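You operate a simulated robot arm through the tools that you are given. There is no shell and no other tool. Be economical: measure what you need, move in short steps, check, and stop when the job is done.

You run a simulated robot arm. Do the job below in one go: nothing can be reset, and whatever is moved stays where it is left.

TASK
Take the yellow notes on the top of the inspection bench and put it away on the right kiosk desk. Take the white jar on the top of the inspection bench and put it away on the left end of the long table. Shut the orange drawer. Fetch the red block and set it on the middle of the right bench. Take the plunger on the right grid paper and put it away on the steel bench, by the blender. Put the white-cap jar labelled "2 1 1" from the middle grid paper on the brown wood block there and the white-cap jar that says "4 2 3" on the right end of the right bench. Any order will do. Set down upright: white jar, plunger, white-cap jar.

Only the result counts: the job must be done as asked and must still hold three seconds after the hand-in. Knocking over, shifting, dropping, spilling or breaking anything else fails it. A push-on lid holds only when it is set on centred and level and pressed home; a screw cap is set on level and turned clockwise until tight.

THE ROBOT
A 7-joint arm with a vacuum gripper on a trunk, on a base that drives. Base frame: it is fixed to the floor where the robot stands at the start and does not move with it; the origin is under the middle of the robot, x ahead of it, y to its left, z up; the surface under the hand at the start is at about z = 82. Readings come in cm, degrees, newtons and seconds.
With the tool pointing down near the work surface it reaches from about 10 to 80 cm from the robot's upright axis, wherever it stands. Its first joint turns from -166.0 to 166.0 degrees. Places, roughly: left end of the long table (30x24 cm) [-98, -224, 80]; middle of the right bench [-110, 230, 80]; orange drawer [50, 10, 50]; plunger (5x5x8 cm) [-50, 220, 90]; red block [-25, 225, 75]; right end of the right bench [50, 230, 80]; right kiosk desk [60, 150, 100]; steel bench, by the blender (52x18 cm) [-382, -394, 86]; white jar [50, -25, 75]; white-cap jar [-175, 225, 75]; wood block [-150, 250, 75]; yellow notes (19x14x4 cm) [50, 0, 80]. Payload 1.88 kg.
Tool frame: the origin (TCP) lies in the middle of the cups' lips, and z points out of the cups. The gripper has 1 cup of 3.2 cm across, covering 3.2 by 3.2 cm (tool x, y); the bellows give 1.4 cm. With the vacuum on, a cup seals on a smooth face that it is pressed against (1 to 4 N); it does not hold porous or soft things. The pull reaches 41 N.
Orientation is told as [roll, pitch, yaw] about the base's x, y, z axes, in that order, counted from this pose: with the cups facing straight down, the tool's x points along the base's -x, its y along +y and its z along -z.

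THE INTERFACE
- The arm moves only by the tool servo_tool. Its arguments are lists of equal length, an entry for each row: "delta_rot": the turn, a rotation vector about the base's x, y, z in units of 5 degrees (1.0 is 5 degrees), a list of three; "delta_pos": the shift along the base's x, y, z in units of 25 mm (1.0 is 25 mm), a list of three; "vac": the vacuum: 1 switches it on, 0 off. In form: {"delta_rot": [[rx, ry, rz], ...], "delta_pos": [[tx, ty, tz], ...], "vac": [vac, ...]}. A call has 1 to 20 rows; each row shifts and turns the commanded pose from where the row before left it. A call with a number of a shift or a turn outside -1 to 1 is refused whole. Rows are played at 5 a second. More than 5 cm and 8.6 degrees between two rows, or a gripper value outside its range, and nothing of the call is played. Where a pose cannot be reached the arm comes as near as it can. A force on the tool above 40 N (or 10 N above the force at the start of the call, whichever is more), or a blocked arm, ends the call early, and 0.2 s more pass. The pull builds up within a second once a cup has sealed. Time passes only in rows, and 0.2 s behind the last, so rows that do not move give it time. It gives the time, the measured TCP pose, the force on the tool (base axes) and the pull of the vacuum at its end, in the units of the frame above (readings bear some noise), with the torque about the TCP (base axes, N m) and any sound that the robot's microphone picked up, and new pictures: "show" is both (left out), scene, wrist or none.
- Cameras (640 x 400 px; columns grow to the right, rows downward): "scene" is now at [0.97, 14.02, 142.96]; the picture's right is [-0.31, -0.95, 0.00], its down [-0.77, 0.25, -0.59] and it looks along [0.56, -0.18, -0.81] (base axes); focal length 254 px, centre (320, 200). "wrist" rides on the gripper at [8.2, 1.4, -21.6] in the tool frame; the picture's right is [-0.17, 0.99, 0.00], its down [-0.91, -0.15, -0.37] and it looks along [-0.37, -0.06, 0.93] (tool axes); focal length 243 px, centre (320, 200). There is no depth. A picture from a camera that has moved, and an enlarged one, comes with that camera's place and axes in the base frame and with its lens.
- slide_trunk(by): slides the trunk up (or, below 0, down) by that many cm; the arm and the scene camera ride with it, the base frame stays. It gives what a move gives, with no picture.
- drive_base(legs): drives the robot by 1 to 6 legs, each [ahead, left, turn to the left] in cm, cm and degrees, along the robot's own axes; the way and the turn of a leg run together, so that a leg with both is an arc; at most 150 cm and 180 degrees a leg. The arm and the cameras ride along, it lands a little off, and it stops where it bumps. It gives what a move gives, and a new picture of the scene camera.
- aim_head(pan, tilt): turns the head with the scene camera to pan (to the left, within 155 degrees either way) and tilt (down, from -29 to 69), counted from straight ahead of the robot. It gives what a move gives, and a new picture of the scene camera.
- close_up(camera, box): a new picture of the part [left, top, right, bottom] of that camera's present view, enlarged. It takes no simulated time.
- close_job(): hands the job in; it is judged then, once.

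Work in short steps. Places have to be worked out from the pictures, the camera data and where the tool is seen: move nearer, look again, correct. Check each grasp and each placing, and mend what went wrong. You have 196 turns and 260 pictures in all, those below and enlarged ones among them. Switch the vacuum off and draw the arm clear of the work before you hand the job in, unless the task says otherwise; then end with one line.

The tools are called after "Emit:" as a command line: name --argument value ..., lists and objects as JSON in quotes. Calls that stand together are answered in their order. servo_tool: Moves the arm, as the interface text tells. Its arguments: {"type":"object","properties":{"delta_rot":{"type":"array"},"delta_pos":{"type":"array"},"vac":{"type":"array"},"show":{"type":"string","enum":["both","scene","wrist","none"]}},"required":["delta_rot","delta_pos","vac"]} The other tools are called the same way: slide_trunk (by) slides the trunk up or down; drive_base (legs) drives the base; aim_head (pan, tilt) turns the head that bears the scene camera; close_up (camera, box) takes an enlarged picture of a part of a camera's view; close_job () hands the job in.

At the start:

```text
time: 0.0
ee_pos: [47.35, 7.04, 112.21]
ee_rot: [-0.1, 0.0, 0.1]
ft_force: [-0.6, -0.8, -0.3]
moment: [-0.02, -0.01, -0.02]
pull: 0.0
trunk travel left (down, up): [-40.0, 19.0]
robot x, y, heading: [0.02, 0.01, 0.0]
head pan, tilt: [-18.0, 53.7]
```

scene: 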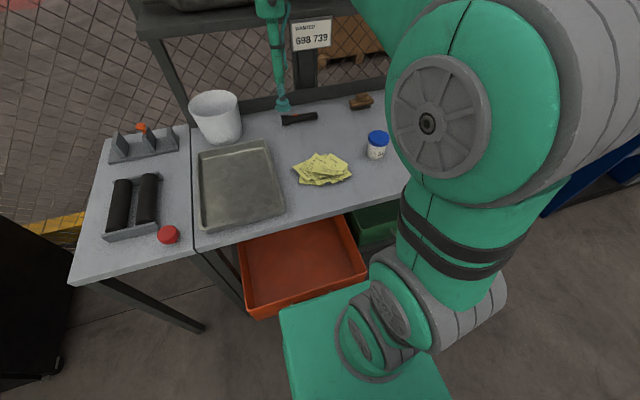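
wrist: 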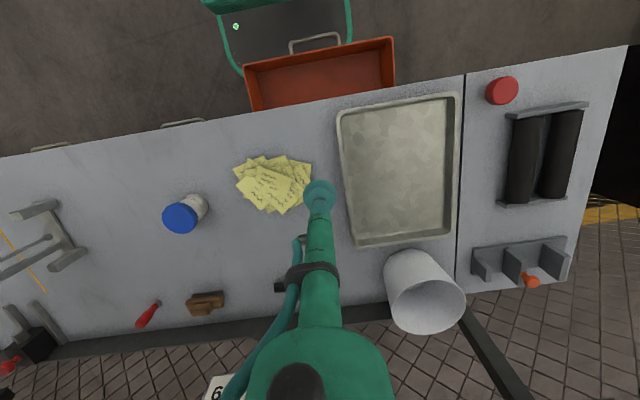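

The notes are near (54,-5) and the blue-capped white jar near (56,-23). First I look around to learn the layout.

Emit:
aim_head --pan 75 --tilt 20

Emit:
aim_head --pan 130 --tilt 20

Emit:
aim_head --pan -110 --tilt 20

Emit:
aim_head --pan -150 --tilt 15

```text
time: 1.7
ee_pos: [47.34, 6.98, 112.18]
ee_rot: [0.0, -0.1, 0.1]
ft_force: [-0.1, -1.0, 0.3]
moment: [0.01, -0.02, 0.02]
pull: 0.1
trunk travel left (down, up): [-40.0, 19.0]
robot x, y, heading: [0.1, -0.11, 0.1]
head pan, tilt: [75.0, 20.0]
camera scene: at [-3.59, 25.28, 148.0], right [0.97, -0.26, 0.0], down [-0.09, -0.33, -0.94], along [0.24, 0.91, -0.34], focal length 254 px, centre (320, 200)
```

scene: 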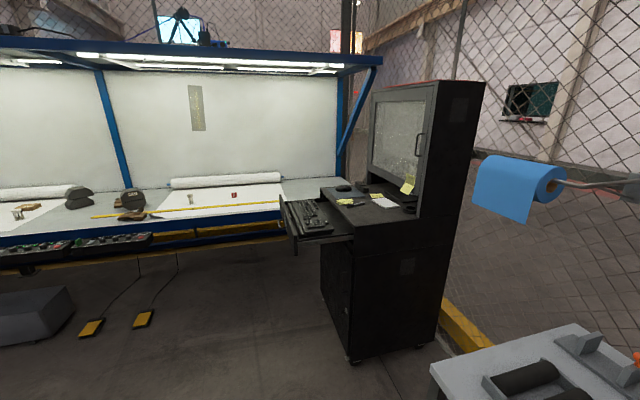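

```text
time: 2.9
ee_pos: [47.3, 7.01, 112.22]
ee_rot: [0.1, 0.0, -0.1]
ft_force: [0.7, -0.7, 0.0]
moment: [-0.03, 0.01, -0.01]
pull: 0.0
trunk travel left (down, up): [-40.0, 19.0]
robot x, y, heading: [0.01, 0.27, 0.1]
head pan, tilt: [130.0, 20.0]
camera scene: at [-11.99, 23.42, 148.0], right [0.77, 0.64, 0.0], down [0.22, -0.26, -0.94], along [-0.6, 0.72, -0.34], focal length 254 px, centre (320, 200)
```

scene: 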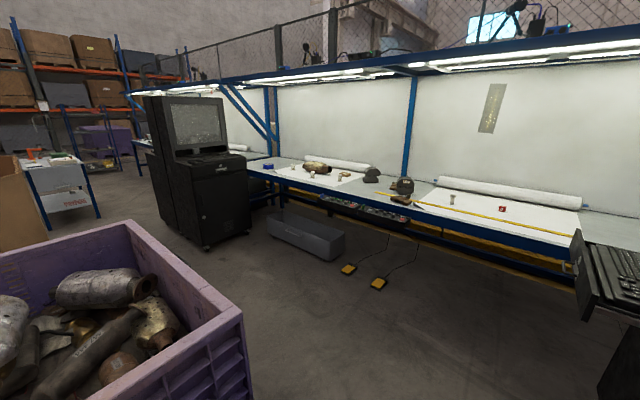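

```text
time: 6.3
ee_pos: [47.24, 7.05, 112.35]
ee_rot: [-0.1, -0.1, 0.1]
ft_force: [-0.8, 0.4, 0.7]
moment: [0.0, -0.01, -0.02]
pull: 0.0
trunk travel left (down, up): [-40.0, 19.0]
robot x, y, heading: [0.08, 0.12, -0.2]
head pan, tilt: [-110.0, 20.0]
camera scene: at [-9.19, 7.53, 148.0], right [-0.94, 0.34, 0.0], down [0.12, 0.32, -0.94], along [-0.32, -0.88, -0.34], focal length 254 px, centre (320, 200)
```

scene: 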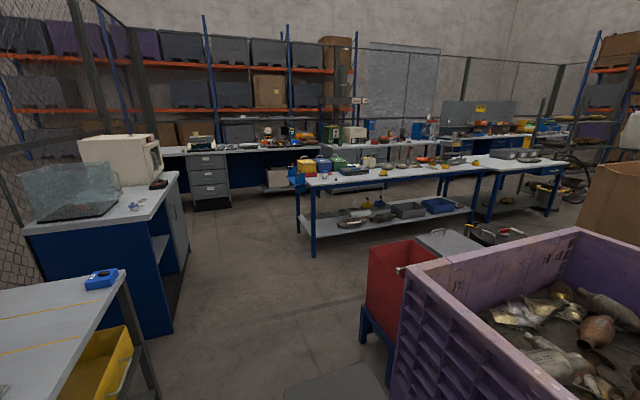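

```text
time: 7.4
ee_pos: [47.27, 7.05, 112.37]
ee_rot: [0.0, 0.0, -0.1]
ft_force: [0.1, 1.5, -0.2]
moment: [0.01, -0.02, -0.01]
pull: 0.0
trunk travel left (down, up): [-40.0, 19.0]
robot x, y, heading: [-0.05, 0.02, -0.1]
head pan, tilt: [-150.0, 15.0]
camera scene: at [-14.09, 11.61, 148.82], right [-0.5, 0.87, 0.0], down [0.22, 0.13, -0.97], along [-0.84, -0.48, -0.26], focal length 254 px, centre (320, 200)
```

scene: 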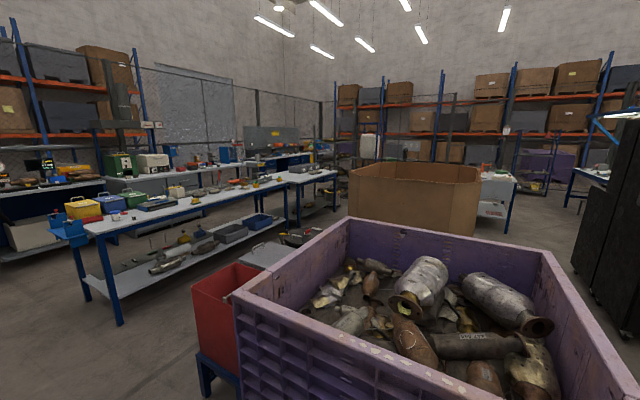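

The floor plan is clear. Now move above the notes and look.

Emit:
aim_head --pan -18 --tilt 54

Emit:
servo_tool --delta_rot '[[0, 0, 0], [0, 0, 0], [0, 0, 0], [0, 0, 0], [0, 0, 0], [0, 0, 0], [0, 0, 0]]' --delta_pos '[[0.38, -0.65, -0.8], [0.38, -0.65, -0.8], [0.38, -0.65, -0.8], [0.38, -0.65, -0.8], [0.38, -0.65, -0.8], [0.38, -0.65, -0.8], [0.38, -0.65, -0.8]]' --vac '[0, 0, 0, 0, 0, 0, 0]'

Emit:
close_up --camera "wrist" --box '[200, 100, 440, 250]'

```text
time: 9.5
ee_pos: [47.2, 7.09, 112.32]
ee_rot: [-0.1, 0.0, 0.0]
ft_force: [0.7, -0.8, 0.0]
moment: [0.0, -0.02, 0.06]
pull: 0.1
trunk travel left (down, up): [-40.0, 19.0]
robot x, y, heading: [0.22, 0.19, 0.0]
head pan, tilt: [-18.0, 54.0]
camera scene: at [0.95, 14.02, 142.92], right [-0.31, -0.95, 0.0], down [-0.77, 0.25, -0.59], along [0.56, -0.18, -0.81], focal length 254 px, centre (320, 200)
```

scene: 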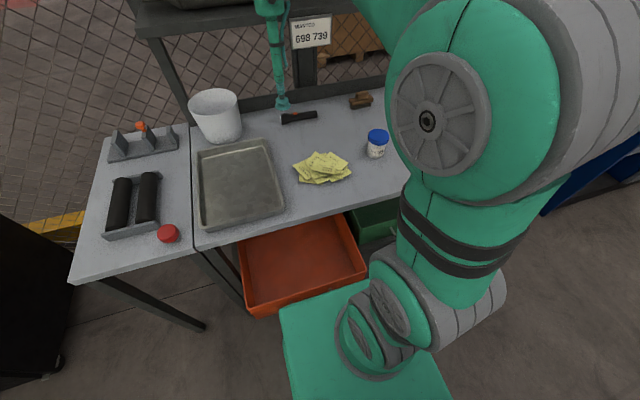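

```text
time: 11.1
ee_pos: [53.95, -4.31, 98.27]
ee_rot: [0.0, 0.1, 0.0]
ft_force: [0.2, 0.4, -0.6]
moment: [-0.02, -0.01, -0.01]
pull: 0.1
trunk travel left (down, up): [-40.0, 19.0]
robot x, y, heading: [0.1, -0.4, -0.1]
head pan, tilt: [-18.0, 54.0]
camera scene: at [0.94, 14.03, 142.92], right [-0.31, -0.95, 0.0], down [-0.77, 0.25, -0.59], along [0.56, -0.18, -0.81], focal length 254 px, centre (320, 200)
camera wrist: at [45.65, -2.95, 119.86], right [0.17, 0.99, 0.0], down [0.91, -0.15, 0.37], along [0.37, -0.06, -0.93], focal length 243 px, centre (320, 200)
```

scene: 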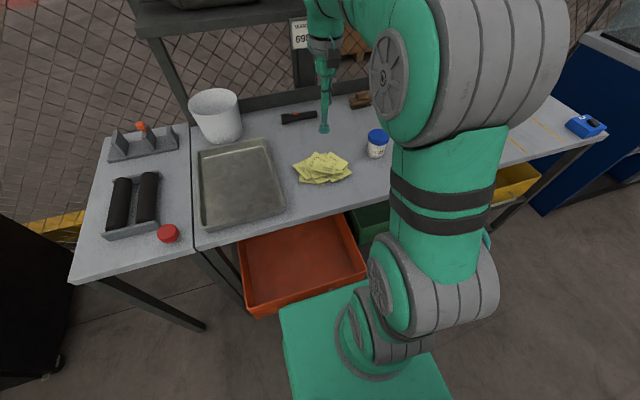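
wrist: 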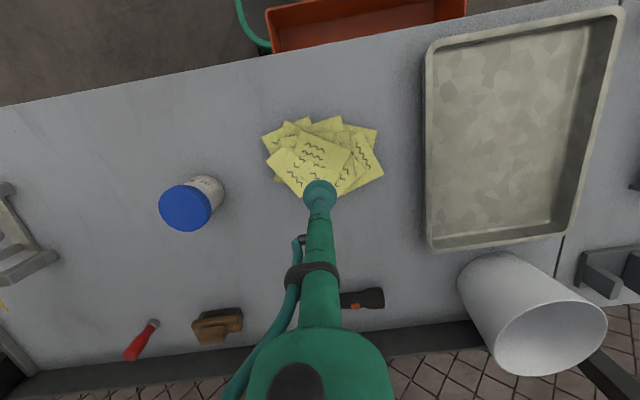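

```text
2.67 times, centred on (320, 175) of wrist
camera zoom: at [45.65, -2.95, 119.86], right [0.17, 0.99, 0.0], down [0.91, -0.15, 0.37], along [0.37, -0.06, -0.93], focal length 647 px, centre (320, 267)
```

zoom: 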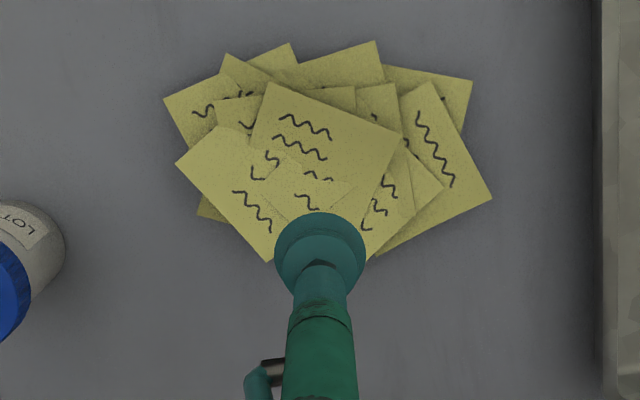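

The notes' flat top sheet is around (52.7,-3.5). Descend over it with vacuum on.

Emit:
servo_tool --delta_rot '[[0, 0, 0], [0, 0, 0], [0, 0, 0], [0, 0, 0], [0, 0, 0]]' --delta_pos '[[-0.2, 0.15, -0.8], [-0.2, 0.15, -0.8], [0, 0, -0.8], [0, 0, -0.8], [0, 0, -0.8]]' --vac '[0, 0, 0, 0, 1]' --show "none"

Emit:
servo_tool --delta_rot '[[0, 0, 0], [0, 0, 0], [0, 0, 0], [0, 0, 0]]' --delta_pos '[[0, 0, -0.15], [0, 0, -0.15], [0, 0, -0.15], [0, 0, 0]]' --vac '[1, 1, 1, 1]' --show "wrist"

```text
time: 12.3
ee_pos: [52.91, -3.49, 88.44]
ee_rot: [0.0, 0.1, 0.0]
ft_force: [-0.4, 0.0, 0.2]
moment: [-0.02, -0.05, -0.03]
pull: 0.0
trunk travel left (down, up): [-40.0, 19.0]
robot x, y, heading: [0.17, -0.01, -0.0]
head pan, tilt: [-18.0, 54.0]
```

```text
time: 13.3
ee_pos: [53.02, -3.57, 87.09]
ee_rot: [0.1, -0.1, 0.1]
ft_force: [-0.2, -0.7, 0.1]
moment: [-0.01, -0.02, -0.02]
pull: 0.0
trunk travel left (down, up): [-40.0, 19.0]
robot x, y, heading: [0.15, -0.02, 0.2]
head pan, tilt: [-18.0, 54.0]
camera wrist: at [44.65, -2.19, 108.74], right [0.17, 0.99, 0.0], down [0.91, -0.15, 0.37], along [0.37, -0.06, -0.93], focal length 243 px, centre (320, 200)
```

wrist: 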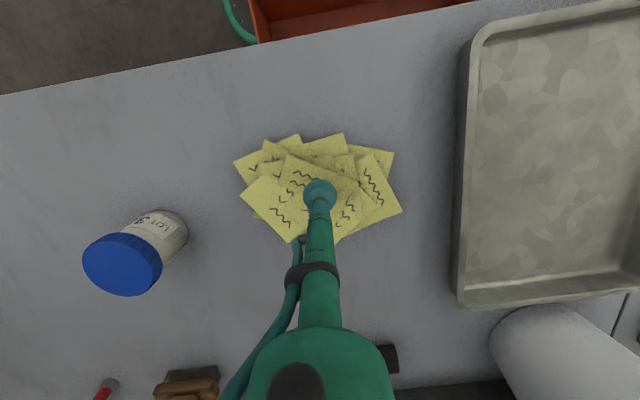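

Not touching yet; continue down in small steps.

Emit:
servo_tool --delta_rot '[[0, 0, 0], [0, 0, 0], [0, 0, 0], [0, 0, 0], [0, 0, 0], [0, 0, 0]]' --delta_pos '[[0, 0, -0.15], [0, 0, -0.15], [0, 0, -0.12], [0, 0, -0.12], [0, 0, -0.12], [0, 0, 0]]' --vac '[1, 1, 1, 1, 1, 1]' --show "none"

```text
time: 14.7
ee_pos: [53.0, -3.52, 85.51]
ee_rot: [0.1, 0.0, 0.0]
ft_force: [0.9, 0.3, 0.3]
moment: [-0.02, -0.03, 0.04]
pull: 41.0
trunk travel left (down, up): [-40.0, 19.0]
robot x, y, heading: [0.1, -0.05, 0.0]
head pan, tilt: [-18.0, 54.0]
```

Sealed with full pull. Lift it and check.

Emit:
servo_tool --delta_rot '[[0, 0, 0], [0, 0, 0], [0, 0, 0], [0, 0, 0], [0, 0, 0], [0, 0, 0], [0, 0, 0], [0, 0, 0], [0, 0, 0], [0, 0, 0], [0, 0, 0], [0, 0, 0]]' --delta_pos '[[0, 0, 0.4], [0, 0, 0.8], [0, 0, 1], [0, 0, 1], [0, 0, 1], [0, 0, 1], [0, 0, 1], [0, 0, 1], [0, 0, 1], [0, 0, 1], [0, 0, 1], [0, 0, 1]]' --vac '[1, 1, 1, 1, 1, 1, 1, 1, 1, 1, 1, 1]' --show "wrist"

Emit:
aim_head --pan 65 --tilt 30

Emit:
close_up --camera "scene" --box '[200, 120, 440, 270]'

```text
time: 17.3
ee_pos: [52.83, -3.53, 113.51]
ee_rot: [0.0, -0.1, -0.1]
ft_force: [0.0, 0.9, -0.8]
moment: [0.02, 0.02, -0.01]
pull: 40.9
trunk travel left (down, up): [-40.0, 19.0]
robot x, y, heading: [0.02, -0.04, 0.2]
head pan, tilt: [-18.0, 54.0]
camera wrist: at [44.63, -2.18, 135.14], right [0.17, 0.99, 0.0], down [0.91, -0.15, 0.37], along [0.37, -0.06, -0.93], focal length 243 px, centre (320, 200)
```

wrist: 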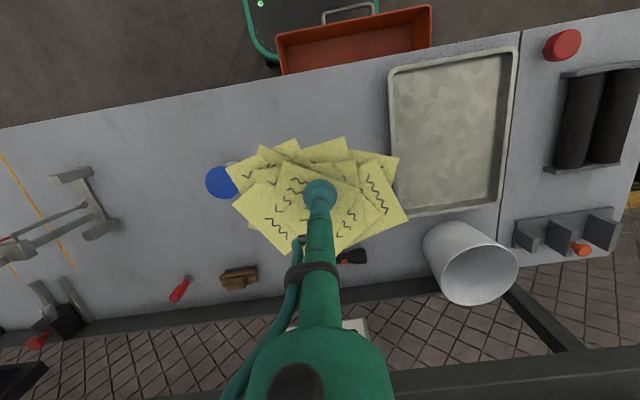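

```text
time: 18.9
ee_pos: [52.88, -3.58, 113.53]
ee_rot: [0.0, -0.1, 0.1]
ft_force: [0.0, -0.3, -0.3]
moment: [-0.01, -0.01, -0.01]
pull: 40.4
trunk travel left (down, up): [-40.0, 19.0]
robot x, y, heading: [-0.07, 0.46, -0.0]
head pan, tilt: [65.0, 30.0]
camera scene: at [-2.19, 24.48, 146.4], right [0.91, -0.42, 0.0], down [-0.21, -0.45, -0.87], along [0.37, 0.78, -0.5], focal length 254 px, centre (320, 200)
```

scene: 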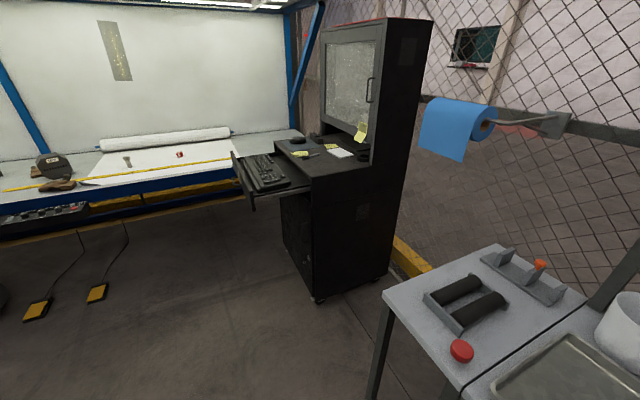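

```text
2.67 times, centred on (320, 195) of scene
camera zoom: at [-2.19, 24.48, 146.4], right [0.91, -0.42, 0.0], down [-0.21, -0.45, -0.87], along [0.37, 0.78, -0.5], focal length 677 px, centre (320, 213)
```

zoom: 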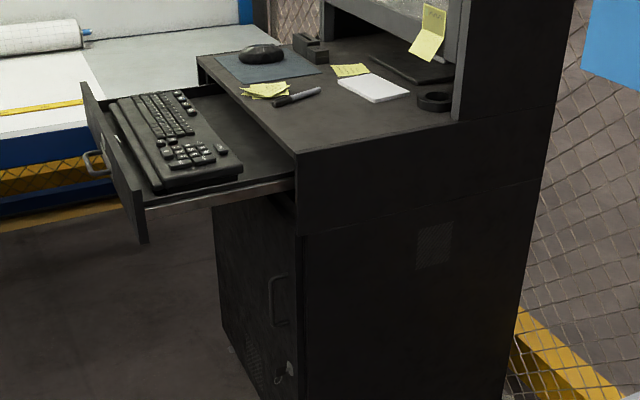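

Notes are held. The desk's free area is around (49,125), z≈100. I drive left 80 cm, with the notes carried clear above the bench.

Emit:
drive_base --legs '[[0, 80, 0]]'

```text
time: 23.2
ee_pos: [52.78, 77.1, 113.55]
ee_rot: [0.0, 0.0, 0.1]
ft_force: [0.0, -0.6, 0.2]
moment: [0.01, -0.01, 0.03]
pull: 40.6
trunk travel left (down, up): [-40.0, 19.0]
robot x, y, heading: [-0.01, 80.61, -0.2]
head pan, tilt: [65.0, 30.0]
camera scene: at [-2.31, 105.12, 146.4], right [0.91, -0.42, 0.0], down [-0.21, -0.45, -0.87], along [0.36, 0.79, -0.5], focal length 254 px, centre (320, 200)
```

scene: 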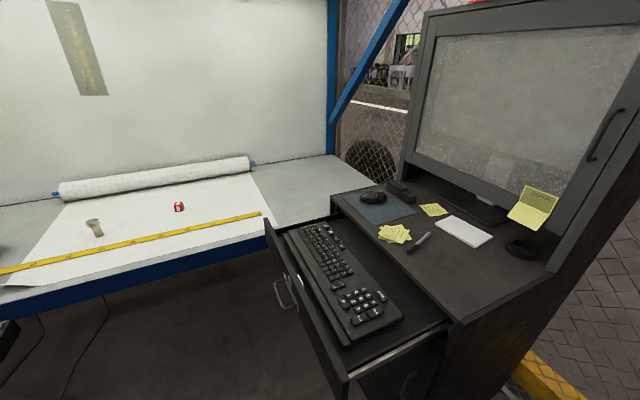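

The views agree on desk z≈96, spanning x 40–75, y 124–185. Target for the notes is centre (51.5,133.5), turned 90°.

Emit:
servo_tool --delta_rot '[[0, 0, 1], [0, 0, 1], [0, 0, 1], [0, 0, 1], [0, 0, 1], [0, 0, 1], [0, 0, 1], [0, 0, 1], [0, 0, 1], [0, 0, 1], [0, 0, 1], [0, 0, 1], [0, 0, 1], [0, 0, 1], [0, 0, 1], [0, 0, 1], [0, 0, 1], [0, 0, 1], [0, 0, 0], [0, 0, 0]]' --delta_pos '[[0, 1, 0], [0, 1, 0], [0, 1, 0], [0, 1, 0], [0, 1, 0], [0, 1, 0], [0, 1, 0], [0, 1, 0], [0, 1, 0], [0, 1, 0], [0, 1, 0], [0, 1, 0], [0, 1, 0], [0, 1, 0], [0, 1, 0], [0, 1, 0], [0, 1, 0], [-0.2, 1, 0], [-0.2, 1, 0], [-0.1, 1, 0]]' --vac '[1, 1, 1, 1, 1, 1, 1, 1, 1, 1, 1, 1, 1, 1, 1, 1, 1, 1, 1, 1]'

```text
time: 27.4
ee_pos: [50.72, 124.54, 112.29]
ee_rot: [0.0, 0.0, 90.0]
ft_force: [-0.7, -0.5, 0.4]
moment: [0.07, -0.04, -0.02]
pull: 40.7
out of reach, approached as far as the arm can: row 18, 19, 20
trunk travel left (down, up): [-40.0, 19.0]
robot x, y, heading: [0.11, 80.68, 0.3]
head pan, tilt: [65.0, 30.0]
camera scene: at [-2.32, 105.08, 146.41], right [0.91, -0.42, 0.0], down [-0.21, -0.45, -0.87], along [0.36, 0.79, -0.5], focal length 254 px, centre (320, 200)
camera wrist: at [49.2, 116.25, 133.85], right [-0.99, 0.16, 0.0], down [0.15, 0.91, 0.38], along [0.06, 0.37, -0.93], focal length 243 px, centre (320, 200)
```

scene: 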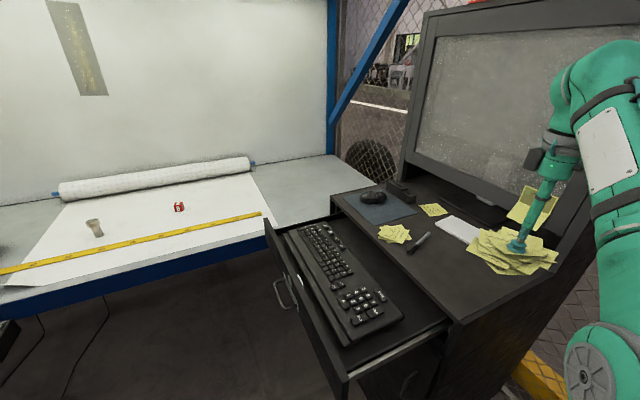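
wrist: 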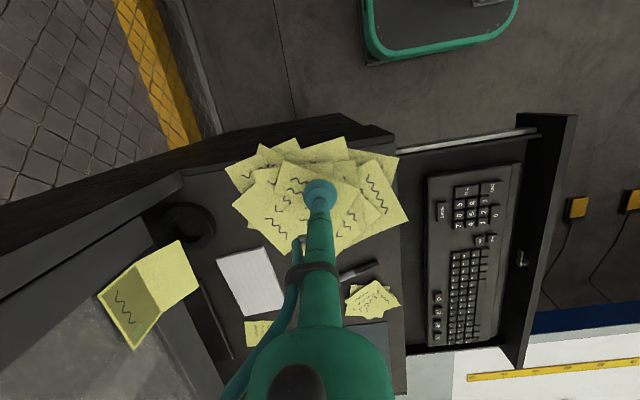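

Reach ended short, so I drive 9.5 cm further left, carrying the notes over the target.

Emit:
drive_base --legs '[[0.8, 9.5, 0]]'

Emit:
servo_tool --delta_rot '[[0, 0, 0], [0, 0, 0], [0, 0, 0]]' --delta_pos '[[0, 0, -1], [0, 0, -1], [0, 0, -0.8]]' --vac '[1, 1, 1]'

```text
time: 28.5
ee_pos: [51.44, 133.94, 112.16]
ee_rot: [0.1, 0.0, 90.1]
ft_force: [-0.7, 0.1, 0.2]
moment: [0.04, -0.01, 0.03]
pull: 40.6
trunk travel left (down, up): [-40.0, 19.0]
robot x, y, heading: [0.71, 90.28, 0.1]
head pan, tilt: [65.0, 30.0]
camera scene: at [-1.53, 114.61, 146.4], right [0.91, -0.42, 0.0], down [-0.21, -0.45, -0.87], along [0.36, 0.79, -0.5], focal length 254 px, centre (320, 200)
```

scene: 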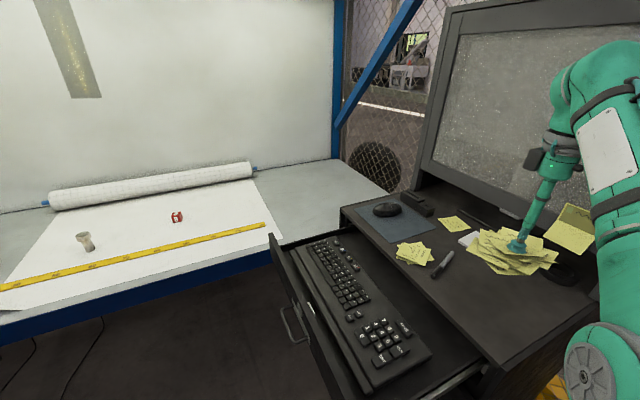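

```text
time: 29.3
ee_pos: [51.39, 134.06, 105.12]
ee_rot: [0.0, 0.0, 90.1]
ft_force: [0.1, 0.8, 0.1]
moment: [-0.02, -0.03, -0.01]
pull: 40.9
trunk travel left (down, up): [-40.0, 19.0]
robot x, y, heading: [0.41, 90.08, -0.1]
head pan, tilt: [65.0, 30.0]
camera scene: at [-1.54, 114.61, 146.4], right [0.91, -0.42, 0.0], down [-0.21, -0.45, -0.87], along [0.36, 0.79, -0.5], focal length 254 px, centre (320, 200)
camera wrist: at [49.98, 125.78, 126.71], right [-0.99, 0.16, 0.0], down [0.15, 0.91, 0.37], along [0.06, 0.37, -0.93], focal length 243 px, centre (320, 200)
```

scene: 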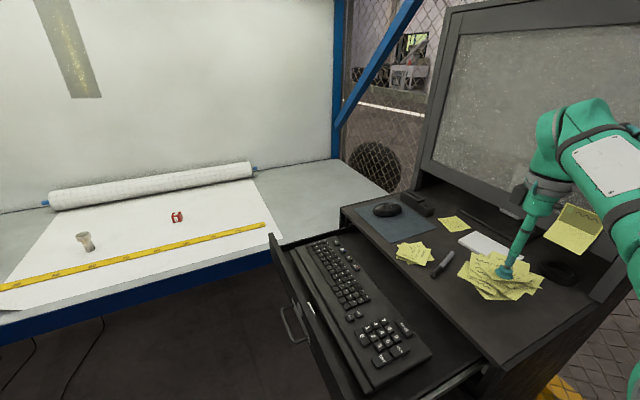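
wrist: 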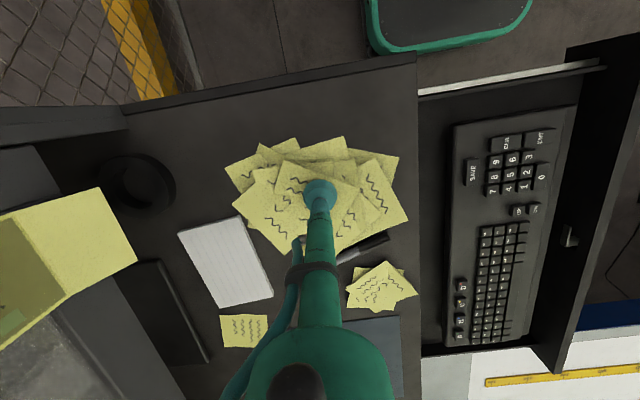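

Pile is close to the marker and pad; shift 2.8 cm toward -y and lower gently.

Emit:
servo_tool --delta_rot '[[0, 0, 0], [0, 0, 0], [0, 0, 0], [0, 0, 0], [0, 0, 0], [0, 0, 0]]' --delta_pos '[[0, -0.6, 0], [0, -0.6, 0], [0, 0, -0.6], [0, 0, -0.6], [0, 0, -0.2], [0, 0, -0.2]]' --vac '[1, 1, 1, 1, 1, 1]'

```text
time: 30.7
ee_pos: [51.47, 131.16, 101.22]
ee_rot: [0.1, -0.1, 90.1]
ft_force: [0.2, 0.3, -0.4]
moment: [0.0, -0.01, 0.01]
pull: 40.4
trunk travel left (down, up): [-40.0, 19.0]
robot x, y, heading: [0.67, 89.63, 0.2]
head pan, tilt: [65.0, 30.0]
camera scene: at [-1.54, 114.61, 146.4], right [0.91, -0.42, 0.0], down [-0.21, -0.45, -0.87], along [0.36, 0.79, -0.5], focal length 254 px, centre (320, 200)
camera wrist: at [49.99, 122.78, 122.8], right [-0.99, 0.16, 0.0], down [0.15, 0.91, 0.37], along [0.06, 0.37, -0.93], focal length 243 px, centre (320, 200)
```

scene: 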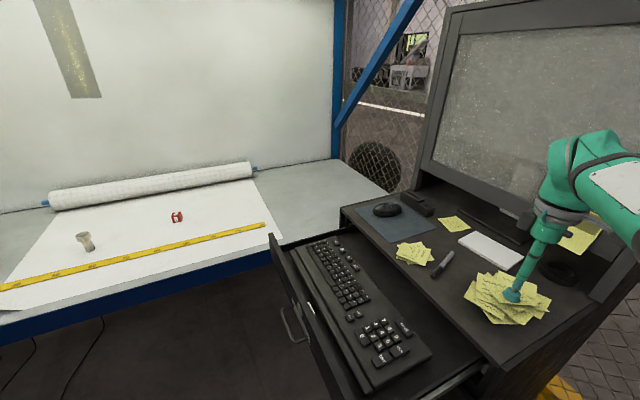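
wrist: 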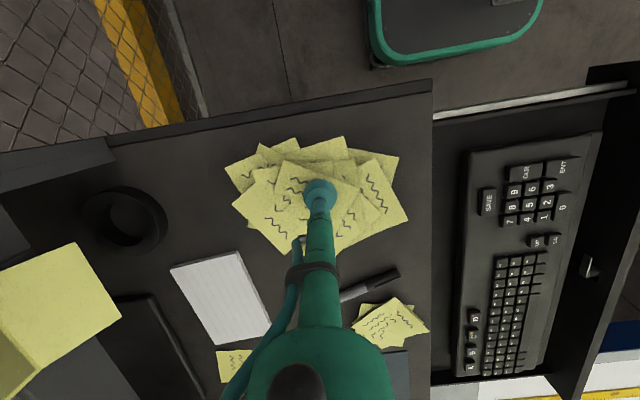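

Well placed and free of the other items. Lower in small steps to contact.

Emit:
servo_tool --delta_rot '[[0, 0, 0], [0, 0, 0], [0, 0, 0], [0, 0, 0], [0, 0, 0]]' --delta_pos '[[0, 0, -0.15], [0, 0, -0.15], [0, 0, -0.1], [0, 0, -0.1], [0, 0, 0]]' --vac '[1, 1, 1, 1, 1]' --show "none"

```text
time: 31.9
ee_pos: [51.48, 130.96, 100.09]
ee_rot: [-0.1, 0.0, 90.1]
ft_force: [0.8, 1.0, 5.0]
moment: [-0.1, 0.03, 0.0]
pull: 41.1
trunk travel left (down, up): [-40.0, 19.0]
robot x, y, heading: [0.3, 90.35, -0.0]
head pan, tilt: [65.0, 30.0]
```

Contact (5 N). Release and lift.

Emit:
servo_tool --delta_rot '[[0, 0, 0], [0, 0, 0], [0, 0, 0], [0, 0, 0], [0, 0, 0], [0, 0, 0], [0, 0, 0], [0, 0, 0]]' --delta_pos '[[0, 0, 0], [0, 0, 0], [0, 0, 0], [0, 0, 0.2], [0, 0, 0.6], [0, 0, 1], [0, 0, 1], [0, 0, 1]]' --vac '[0, 0, 0, 0, 0, 0, 0, 0]'

```text
time: 33.7
ee_pos: [51.46, 131.09, 109.45]
ee_rot: [0.0, 0.0, 90.0]
ft_force: [1.4, -0.1, 0.2]
moment: [0.0, -0.01, -0.01]
pull: 0.1
trunk travel left (down, up): [-40.0, 19.0]
robot x, y, heading: [0.81, 89.94, -0.1]
head pan, tilt: [65.0, 30.0]
camera scene: at [-1.53, 114.62, 146.39], right [0.91, -0.42, 0.0], down [-0.21, -0.45, -0.87], along [0.36, 0.79, -0.5], focal length 254 px, centre (320, 200)
camera wrist: at [50.01, 122.83, 131.02], right [-0.99, 0.16, 0.0], down [0.15, 0.92, 0.37], along [0.06, 0.37, -0.93], focal length 243 px, centre (320, 200)
```

scene: 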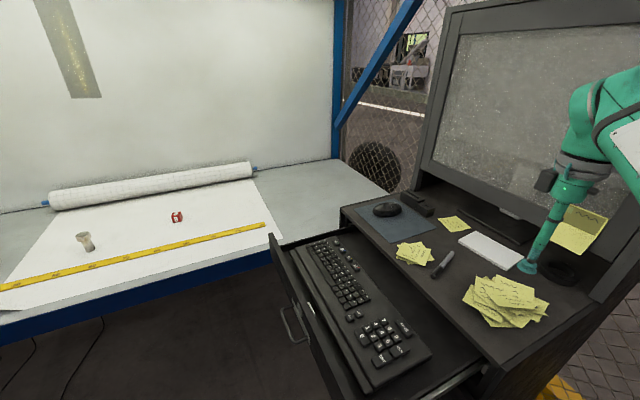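
wrist: 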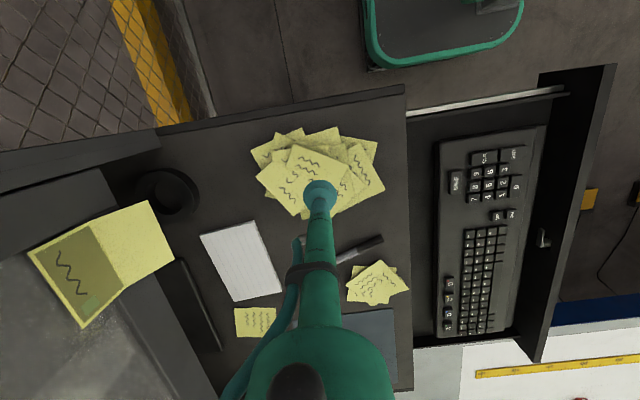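

Notes are placed. Now back away, turn to face the right bench, and approach it.

Emit:
drive_base --legs '[[-38, 0, 0], [0, 0, 90], [50, 0, 0]]'

Emit:
aim_head --pan -10 --tilt 40

Emit:
aim_head --pan 55 --tilt 30

```text
time: 42.5
ee_pos: [-79.2, 190.34, 109.36]
ee_rot: [0.0, 0.0, -179.3]
ft_force: [0.7, 0.1, -0.3]
moment: [0.0, 0.03, 0.01]
pull: 0.0
trunk travel left (down, up): [-40.0, 19.0]
robot x, y, heading: [-37.89, 139.93, 90.8]
head pan, tilt: [65.0, 30.0]
camera scene: at [-62.36, 137.48, 146.4], right [0.41, 0.91, 0.0], down [0.46, -0.21, -0.87], along [-0.79, 0.36, -0.5], focal length 254 px, centre (320, 200)
```

scene: 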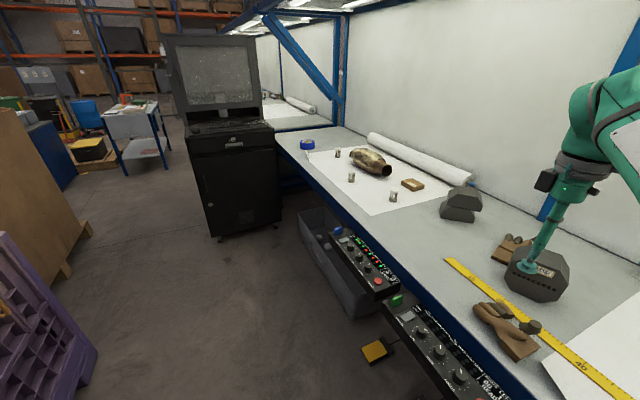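

```text
time: 44.0
ee_pos: [-79.16, 190.27, 109.33]
ee_rot: [-0.1, 0.1, -179.3]
ft_force: [-0.1, 0.0, -0.5]
moment: [0.02, -0.01, -0.01]
pull: 0.0
trunk travel left (down, up): [-40.0, 19.0]
robot x, y, heading: [-37.68, 139.88, 90.9]
head pan, tilt: [-10.0, 40.0]
camera scene: at [-52.75, 142.17, 144.86], right [0.99, -0.16, 0.0], down [-0.1, -0.63, -0.77], along [0.12, 0.76, -0.64], focal length 254 px, centre (320, 200)
```

scene: 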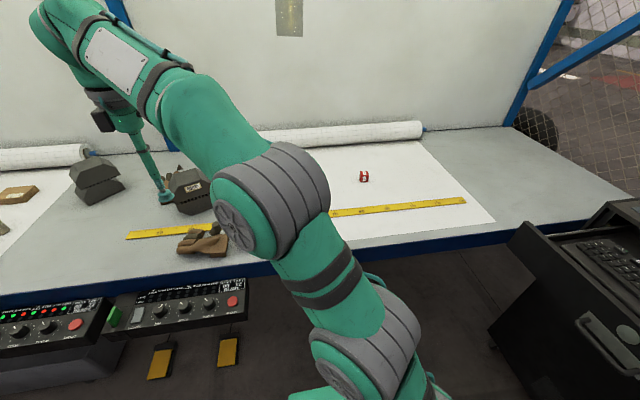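

```text
time: 45.4
ee_pos: [-79.24, 190.34, 109.4]
ee_rot: [0.0, 0.0, -179.3]
ft_force: [0.2, -0.6, 0.0]
moment: [0.0, -0.03, -0.02]
pull: 0.1
trunk travel left (down, up): [-40.0, 19.0]
robot x, y, heading: [-37.61, 139.81, 90.9]
head pan, tilt: [55.0, 30.0]
camera scene: at [-61.59, 138.87, 146.4], right [0.56, 0.83, 0.0], down [0.41, -0.28, -0.87], along [-0.72, 0.49, -0.5], focal length 254 px, centre (320, 200)
```

scene: 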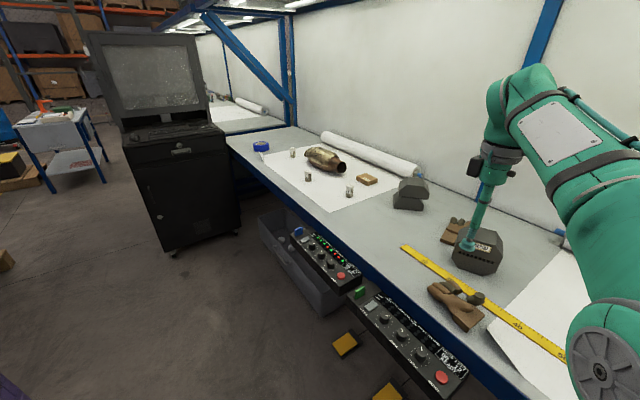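

Red block is near (-20,227). Drive forward 17 cm, then move the arm toward it.

Emit:
drive_base --legs '[[17, 0, 0]]'

Emit:
servo_tool --delta_rot '[[0, 0, -1], [0, 0, -1], [0, 0, -1], [0, 0, -1], [0, 0, -1], [0, 0, -1], [0, 0, -1], [0, 0, -1], [0, 0, -1], [0, 0, -1], [0, 0, -1], [0, 0, -1], [0, 0, -1], [0, 0, -1], [0, 0, -1], [0, 0, -1], [0, 0, -1], [0, 0, -1]]' --delta_pos '[[1, 0, 0], [1, 0, 0], [1, 0, 0], [1, 0, 0], [1, 0, 0], [1, 0, 0], [1, 0, 0], [1, 0, 0], [1, 0, 0], [1, 0, 0], [1, 0, 0], [1, 0, 0], [1, 0, 0], [1, 0.5, 0], [1, 0.5, 0], [1, 0.5, 0], [1, 0.5, 0], [1, 0.5, 0]]' --vac '[0, 0, 0, 0, 0, 0, 0, 0, 0, 0, 0, 0, 0, 0, 0, 0, 0, 0]'

```text
time: 46.8
ee_pos: [-79.59, 207.46, 109.51]
ee_rot: [0.0, 0.0, -179.3]
ft_force: [0.3, 0.0, -0.3]
moment: [0.02, -0.02, 0.02]
pull: 0.0
trunk travel left (down, up): [-40.0, 19.0]
robot x, y, heading: [-37.98, 157.37, 90.6]
head pan, tilt: [55.0, 30.0]
camera scene: at [-61.82, 155.96, 146.39], right [0.56, 0.83, 0.0], down [0.41, -0.28, -0.87], along [-0.72, 0.49, -0.5], focal length 254 px, centre (320, 200)
```

scene: 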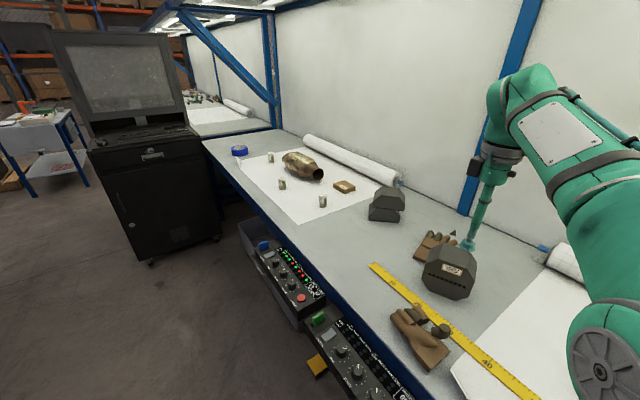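

```text
time: 50.6
ee_pos: [-34.4, 213.72, 109.49]
ee_rot: [0.0, 0.1, 90.7]
ft_force: [-0.4, -0.3, 0.2]
moment: [0.0, -0.01, 0.02]
pull: 0.1
trunk travel left (down, up): [-40.0, 19.0]
robot x, y, heading: [-38.0, 156.95, 90.9]
head pan, tilt: [55.0, 30.0]
camera scene: at [-61.82, 155.96, 146.39], right [0.56, 0.83, 0.0], down [0.41, -0.28, -0.87], along [-0.72, 0.49, -0.5], focal length 254 px, centre (320, 200)
camera wrist: at [-35.73, 205.53, 131.09], right [-0.99, 0.15, 0.0], down [0.14, 0.92, 0.37], along [0.06, 0.37, -0.93], focal length 243 px, centre (320, 200)
```

scene: 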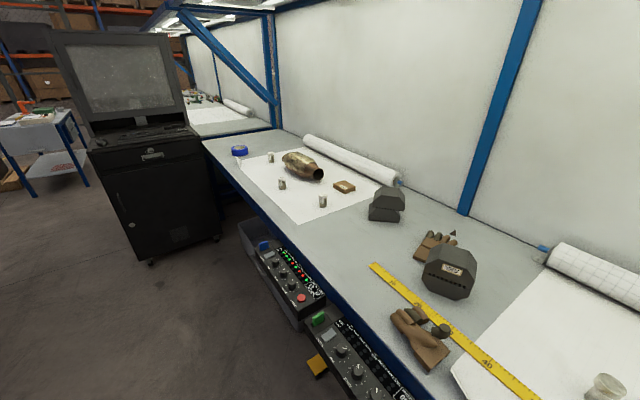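
wrist: 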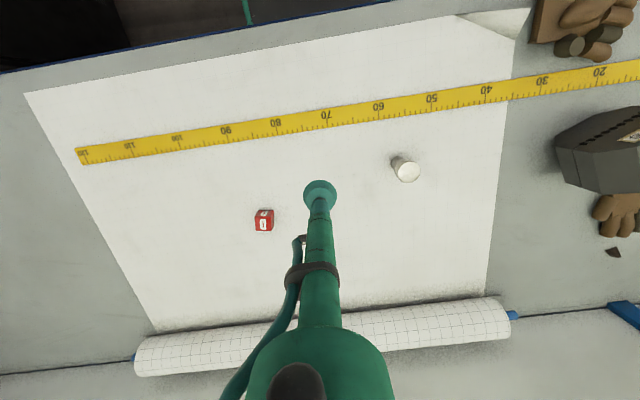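

Red block top near (-19.8,227), plunger near (-49,219.6). Move above the red block.

Emit:
servo_tool --delta_rot '[[0, 0, 0], [0, 0, 0], [0, 0, 0], [0, 0, 0], [0, 0, 0], [0, 0, 0]]' --delta_pos '[[1, 0.9, -0.7], [1, 0.9, -0.7], [1, 0.9, -0.7], [1, 0.9, -0.7], [1, 0.9, -0.7], [0.85, 0.8, -0.7]]' --vac '[0, 0, 0, 0, 0, 0]' --show "none"

Emit:
close_up --camera "wrist" --box '[220, 120, 420, 245]'

```text
time: 52.0
ee_pos: [-19.72, 227.07, 99.0]
ee_rot: [0.0, -0.1, 90.8]
ft_force: [0.3, -0.4, 0.6]
moment: [0.02, 0.01, 0.0]
pull: 0.1
trunk travel left (down, up): [-40.0, 19.0]
robot x, y, heading: [-38.04, 157.32, 90.7]
head pan, tilt: [55.0, 30.0]
```

```text
3.20 times, centred on (320, 182) of wrist
camera zoom: at [-21.05, 218.84, 120.55], right [-0.99, 0.15, 0.0], down [0.14, 0.92, 0.37], along [0.06, 0.37, -0.93], focal length 776 px, centre (320, 256)
```

zoom: 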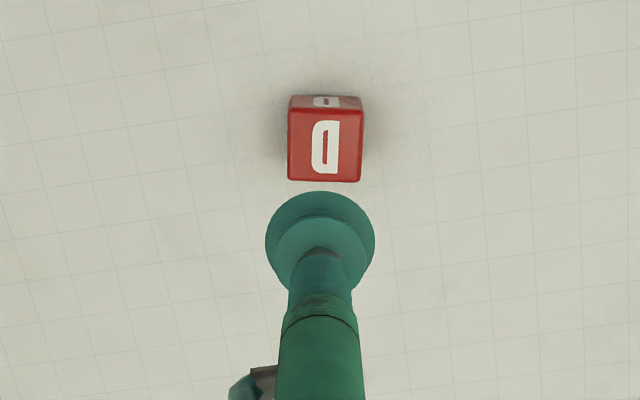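

Refine: block top centre ≈(-19.7,227.9), 3.5 cm cube. Descend.

Emit:
servo_tool --delta_rot '[[0, 0, 0], [0, 0, 0], [0, 0, 0], [0, 0, 0], [0, 0, 0]]' --delta_pos '[[0, 0.34, -1], [0, 0, -1], [0, 0, -1], [0, 0, -1], [0, 0, -0.6]]' --vac '[0, 0, 0, 0, 1]' --show "none"

Emit:
close_up --camera "wrist" --box '[260, 140, 380, 215]'

```text
time: 53.2
ee_pos: [-19.86, 227.85, 87.32]
ee_rot: [0.0, -0.1, 90.7]
ft_force: [0.2, 0.5, 0.3]
moment: [0.02, -0.05, -0.02]
pull: 0.0
trunk travel left (down, up): [-40.0, 19.0]
robot x, y, heading: [-37.91, 156.96, 90.8]
head pan, tilt: [55.0, 30.0]
```

```text
5.33 times, centred on (320, 178) of wrist
camera zoom: at [-21.15, 219.6, 109.0], right [-0.99, 0.15, 0.0], down [0.14, 0.92, 0.37], along [0.06, 0.37, -0.93], focal length 1294 px, centre (320, 320)
```

zoom: 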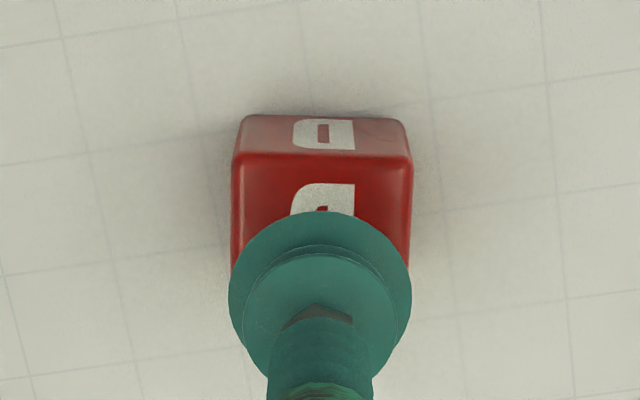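

Aligned. Descend in small steps to seal.

Emit:
servo_tool --delta_rot '[[0, 0, 0], [0, 0, 0], [0, 0, 0], [0, 0, 0], [0, 0, 0], [0, 0, 0], [0, 0, 0]]' --delta_pos '[[0, 0, -0.3], [0, 0, -0.3], [0, 0, -0.3], [0, 0, -0.15], [0, 0, -0.15], [0, 0, -0.12], [0, 0, 0]]' --vac '[1, 1, 1, 1, 1, 1, 1]' --show "none"

```text
time: 54.8
ee_pos: [-19.82, 227.83, 84.48]
ee_rot: [-0.2, -0.4, 90.7]
ft_force: [-2.3, -2.2, 25.5]
moment: [-0.14, 0.08, 0.02]
pull: 40.8
trunk travel left (down, up): [-40.0, 19.0]
robot x, y, heading: [-38.53, 156.87, 90.7]
head pan, tilt: [55.0, 30.0]
```

Sealed (slightly hard press). Lift clear, then drive left toward the bench middle.

Emit:
servo_tool --delta_rot '[[0, 0, 0], [0, 0, 0], [0, 0, 0], [0, 0, 0], [0, 0, 0], [0, 0, 0], [0, 0, 0], [0, 0, 0], [0, 0, 0], [0, 0, 0], [0, 0, 0], [0, 0, 0], [0, 0, 0], [0, 0, 0], [0, 0, 0], [0, 0, 0]]' --delta_pos '[[0, 0, 0.4], [0, 0, 0.6], [0, 0, 1], [0, 0, 1], [0, 0, 1], [0, 0, 1], [0, 0, 1], [0, 0, 1], [0, -0.5, 1], [0, -0.5, 1], [0, -0.5, 1], [0, -0.5, 1], [0, -0.5, 1], [-0.8, -0.5, 1], [-0.8, 0, 1], [-0.8, 0, 1]]' --vac '[1, 1, 1, 1, 1, 1, 1, 1, 1, 1, 1, 1, 1, 1, 1, 1]' --show "wrist"

Emit:
drive_base --legs '[[-3, 0, 0], [0, 75, 0]]'

Emit:
aim_head --pan 5 --tilt 40

```text
time: 58.2
ee_pos: [-24.92, 218.77, 117.61]
ee_rot: [-0.1, 0.2, 90.7]
ft_force: [0.5, 0.1, -0.6]
moment: [-0.03, 0.04, 0.01]
pull: 40.3
out of reach, approached as far as the arm can: row 14, 15, 16
trunk travel left (down, up): [-40.0, 19.0]
robot x, y, heading: [-38.12, 156.69, 90.8]
head pan, tilt: [55.0, 30.0]
camera wrist: at [-26.33, 210.53, 139.24], right [-0.99, 0.15, 0.0], down [0.14, 0.92, 0.37], along [0.06, 0.37, -0.93], focal length 243 px, centre (320, 200)
```

wrist: 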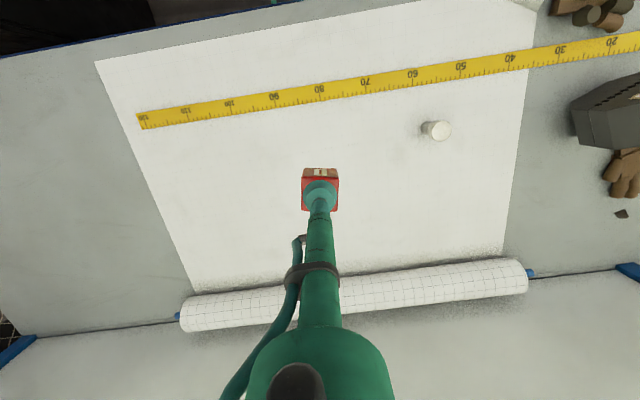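

```text
time: 62.7
ee_pos: [-99.37, 214.78, 117.69]
ee_rot: [0.0, 0.0, 90.6]
ft_force: [-0.6, 0.5, -0.3]
moment: [0.0, -0.01, 0.0]
pull: 40.3
trunk travel left (down, up): [-40.0, 19.0]
robot x, y, heading: [-112.5, 153.32, 90.7]
head pan, tilt: [55.0, 30.0]
camera scene: at [-136.25, 152.04, 146.4], right [0.56, 0.83, 0.0], down [0.41, -0.28, -0.87], along [-0.72, 0.49, -0.5], focal length 254 px, centre (320, 200)
```

scene: 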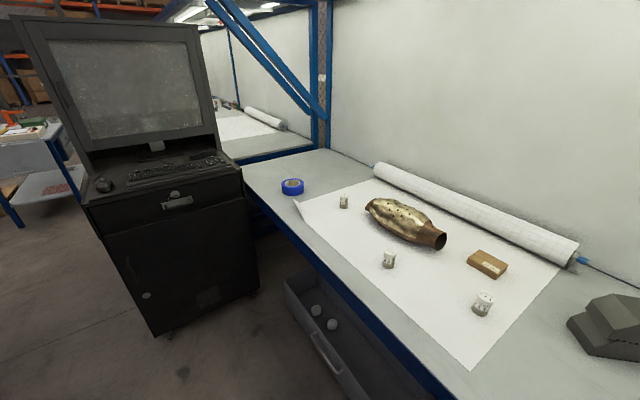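

```text
time: 63.9
ee_pos: [-99.48, 214.77, 117.76]
ee_rot: [0.1, 0.0, 90.7]
ft_force: [-0.3, -0.2, -0.6]
moment: [-0.01, -0.01, -0.02]
pull: 40.2
trunk travel left (down, up): [-40.0, 19.0]
robot x, y, heading: [-112.77, 152.92, 90.7]
head pan, tilt: [5.0, 40.0]
camera scene: at [-129.64, 155.4, 144.87], right [0.99, 0.1, 0.0], down [0.06, -0.64, -0.77], along [-0.08, 0.76, -0.64], focal length 254 px, centre (320, 200)
```

scene: 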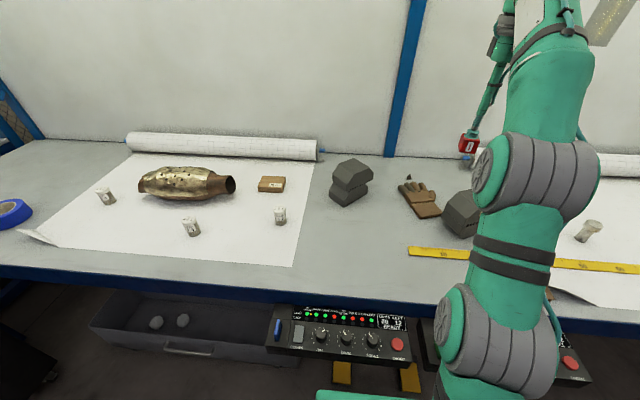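

Free spot at about (-114,221). Move over it and lower.

Emit:
servo_tool --delta_rot '[[0, 0, 0], [0, 0, 0], [0, 0, 0], [0, 0, 0], [0, 0, 0], [0, 0, 0], [0, 0, 0], [0, 0, 0], [0, 0, 0], [0, 0, 0], [0, 0, 0], [0, 0, 0], [0, 0, 0]]' --delta_pos '[[-1, 0.4, 0], [-1, 0.4, 0], [-1, 0.5, 0], [-1, 0.5, 0], [-1, 0.5, 0], [-0.8, 0.5, 0], [0, 0, -1], [0, 0, -1], [0, 0, -1], [0, 0, -1], [0, 0, -1], [0, 0, -1], [0, 0, -1]]' --vac '[1, 1, 1, 1, 1, 1, 1, 1, 1, 1, 1, 1, 1]'

```text
time: 66.7
ee_pos: [-113.17, 218.78, 97.84]
ee_rot: [0.1, 0.0, 90.8]
ft_force: [1.3, -0.2, -0.8]
moment: [-0.02, -0.04, -0.02]
pull: 40.5
out of reach, approached as far as the arm can: row 2, 3, 4, 5, 6
trunk travel left (down, up): [-40.0, 19.0]
robot x, y, heading: [-112.34, 153.34, 90.8]
head pan, tilt: [5.0, 40.0]
camera scene: at [-129.63, 155.39, 144.87], right [1.0, 0.1, 0.0], down [0.06, -0.64, -0.77], along [-0.08, 0.76, -0.64], focal length 254 px, centre (320, 200)
camera wrist: at [-114.53, 210.48, 119.4], right [-0.99, 0.15, 0.0], down [0.14, 0.92, 0.37], along [0.06, 0.37, -0.93], focal length 243 px, centre (320, 200)
```

scene: 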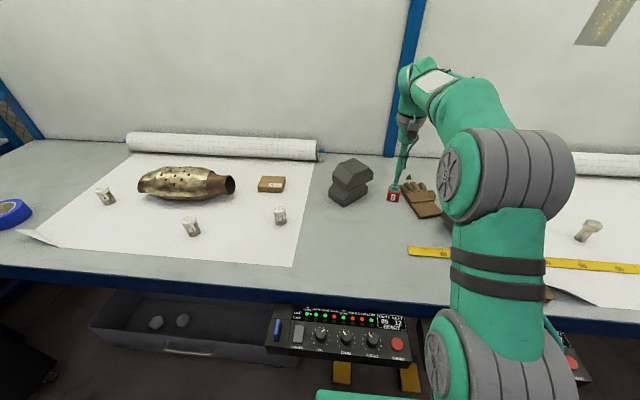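
wrist: 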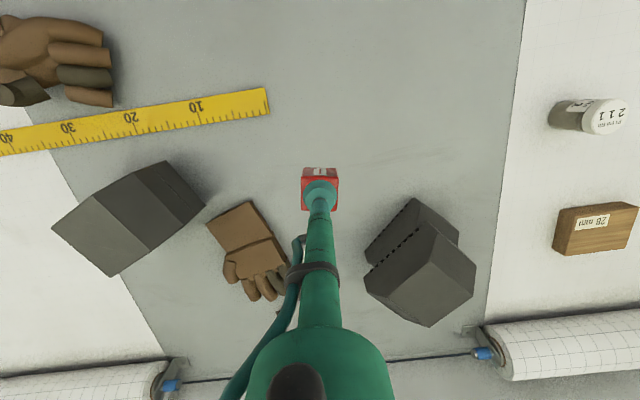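

Spot beneath is clear, and the jar on the right shows "2 1 1". Lower the block.

Emit:
servo_tool --delta_rot '[[0, 0, 0], [0, 0, 0], [0, 0, 0], [0, 0, 0], [0, 0, 0], [0, 0, 0], [0, 0, 0], [0, 0, 0]]' --delta_pos '[[-0.3, -0.3, -1], [-0.3, -0.2, -1], [0, 0, -1], [0, 0, -1], [0, 0, -0.4], [0, 0, -0.15], [0, 0, -0.15], [0, 0, 0]]' --vac '[1, 1, 1, 1, 1, 1, 1, 1]' --show "none"

```text
time: 68.5
ee_pos: [-114.62, 217.45, 86.25]
ee_rot: [0.1, 0.0, 90.8]
ft_force: [0.1, 0.5, -0.4]
moment: [0.03, -0.02, -0.01]
pull: 41.2
trunk travel left (down, up): [-40.0, 19.0]
robot x, y, heading: [-112.55, 153.28, 90.6]
head pan, tilt: [5.0, 40.0]
```

Emit:
servo_tool --delta_rot '[[0, 0, 0], [0, 0, 0], [0, 0, 0], [0, 0, 0]]' --delta_pos '[[0, 0, -0.12], [0, 0, -0.12], [0, 0, -0.08], [0, 0, 0]]' --vac '[1, 1, 1, 1]' --show "none"

```text
time: 69.5
ee_pos: [-114.77, 217.41, 85.36]
ee_rot: [0.1, 0.0, 90.7]
ft_force: [-0.6, -0.5, -0.6]
moment: [-0.03, -0.01, -0.01]
pull: 40.6
trunk travel left (down, up): [-40.0, 19.0]
robot x, y, heading: [-112.34, 152.89, 90.8]
head pan, tilt: [5.0, 40.0]
```

No contact yet; continue down.

Emit:
servo_tool --delta_rot '[[0, 0, 0], [0, 0, 0], [0, 0, 0], [0, 0, 0]]' --delta_pos '[[0, 0, -0.1], [0, 0, -0.1], [0, 0, -0.08], [0, 0, 0]]' --vac '[1, 1, 1, 1]' --show "none"

```text
time: 70.5
ee_pos: [-114.7, 217.5, 84.65]
ee_rot: [0.0, 0.1, 90.7]
ft_force: [0.5, 0.4, -0.7]
moment: [-0.02, -0.02, 0.01]
pull: 40.9
trunk travel left (down, up): [-40.0, 19.0]
robot x, y, heading: [-112.48, 153.21, 90.6]
head pan, tilt: [5.0, 40.0]
```

Emit:
servo_tool --delta_rot '[[0, 0, 0], [0, 0, 0], [0, 0, 0], [0, 0, 0]]' --delta_pos '[[0, 0, -0.08], [0, 0, -0.08], [0, 0, -0.06], [0, 0, 0]]' --vac '[1, 1, 1, 1]' --show "none"

```text
time: 71.5
ee_pos: [-114.65, 217.6, 84.41]
ee_rot: [0.0, -0.3, 90.8]
ft_force: [-0.5, -1.9, 20.7]
moment: [-0.07, -0.03, 0.0]
pull: 40.9
trunk travel left (down, up): [-40.0, 19.0]
robot x, y, heading: [-112.79, 152.93, 90.5]
head pan, tilt: [5.0, 40.0]
```

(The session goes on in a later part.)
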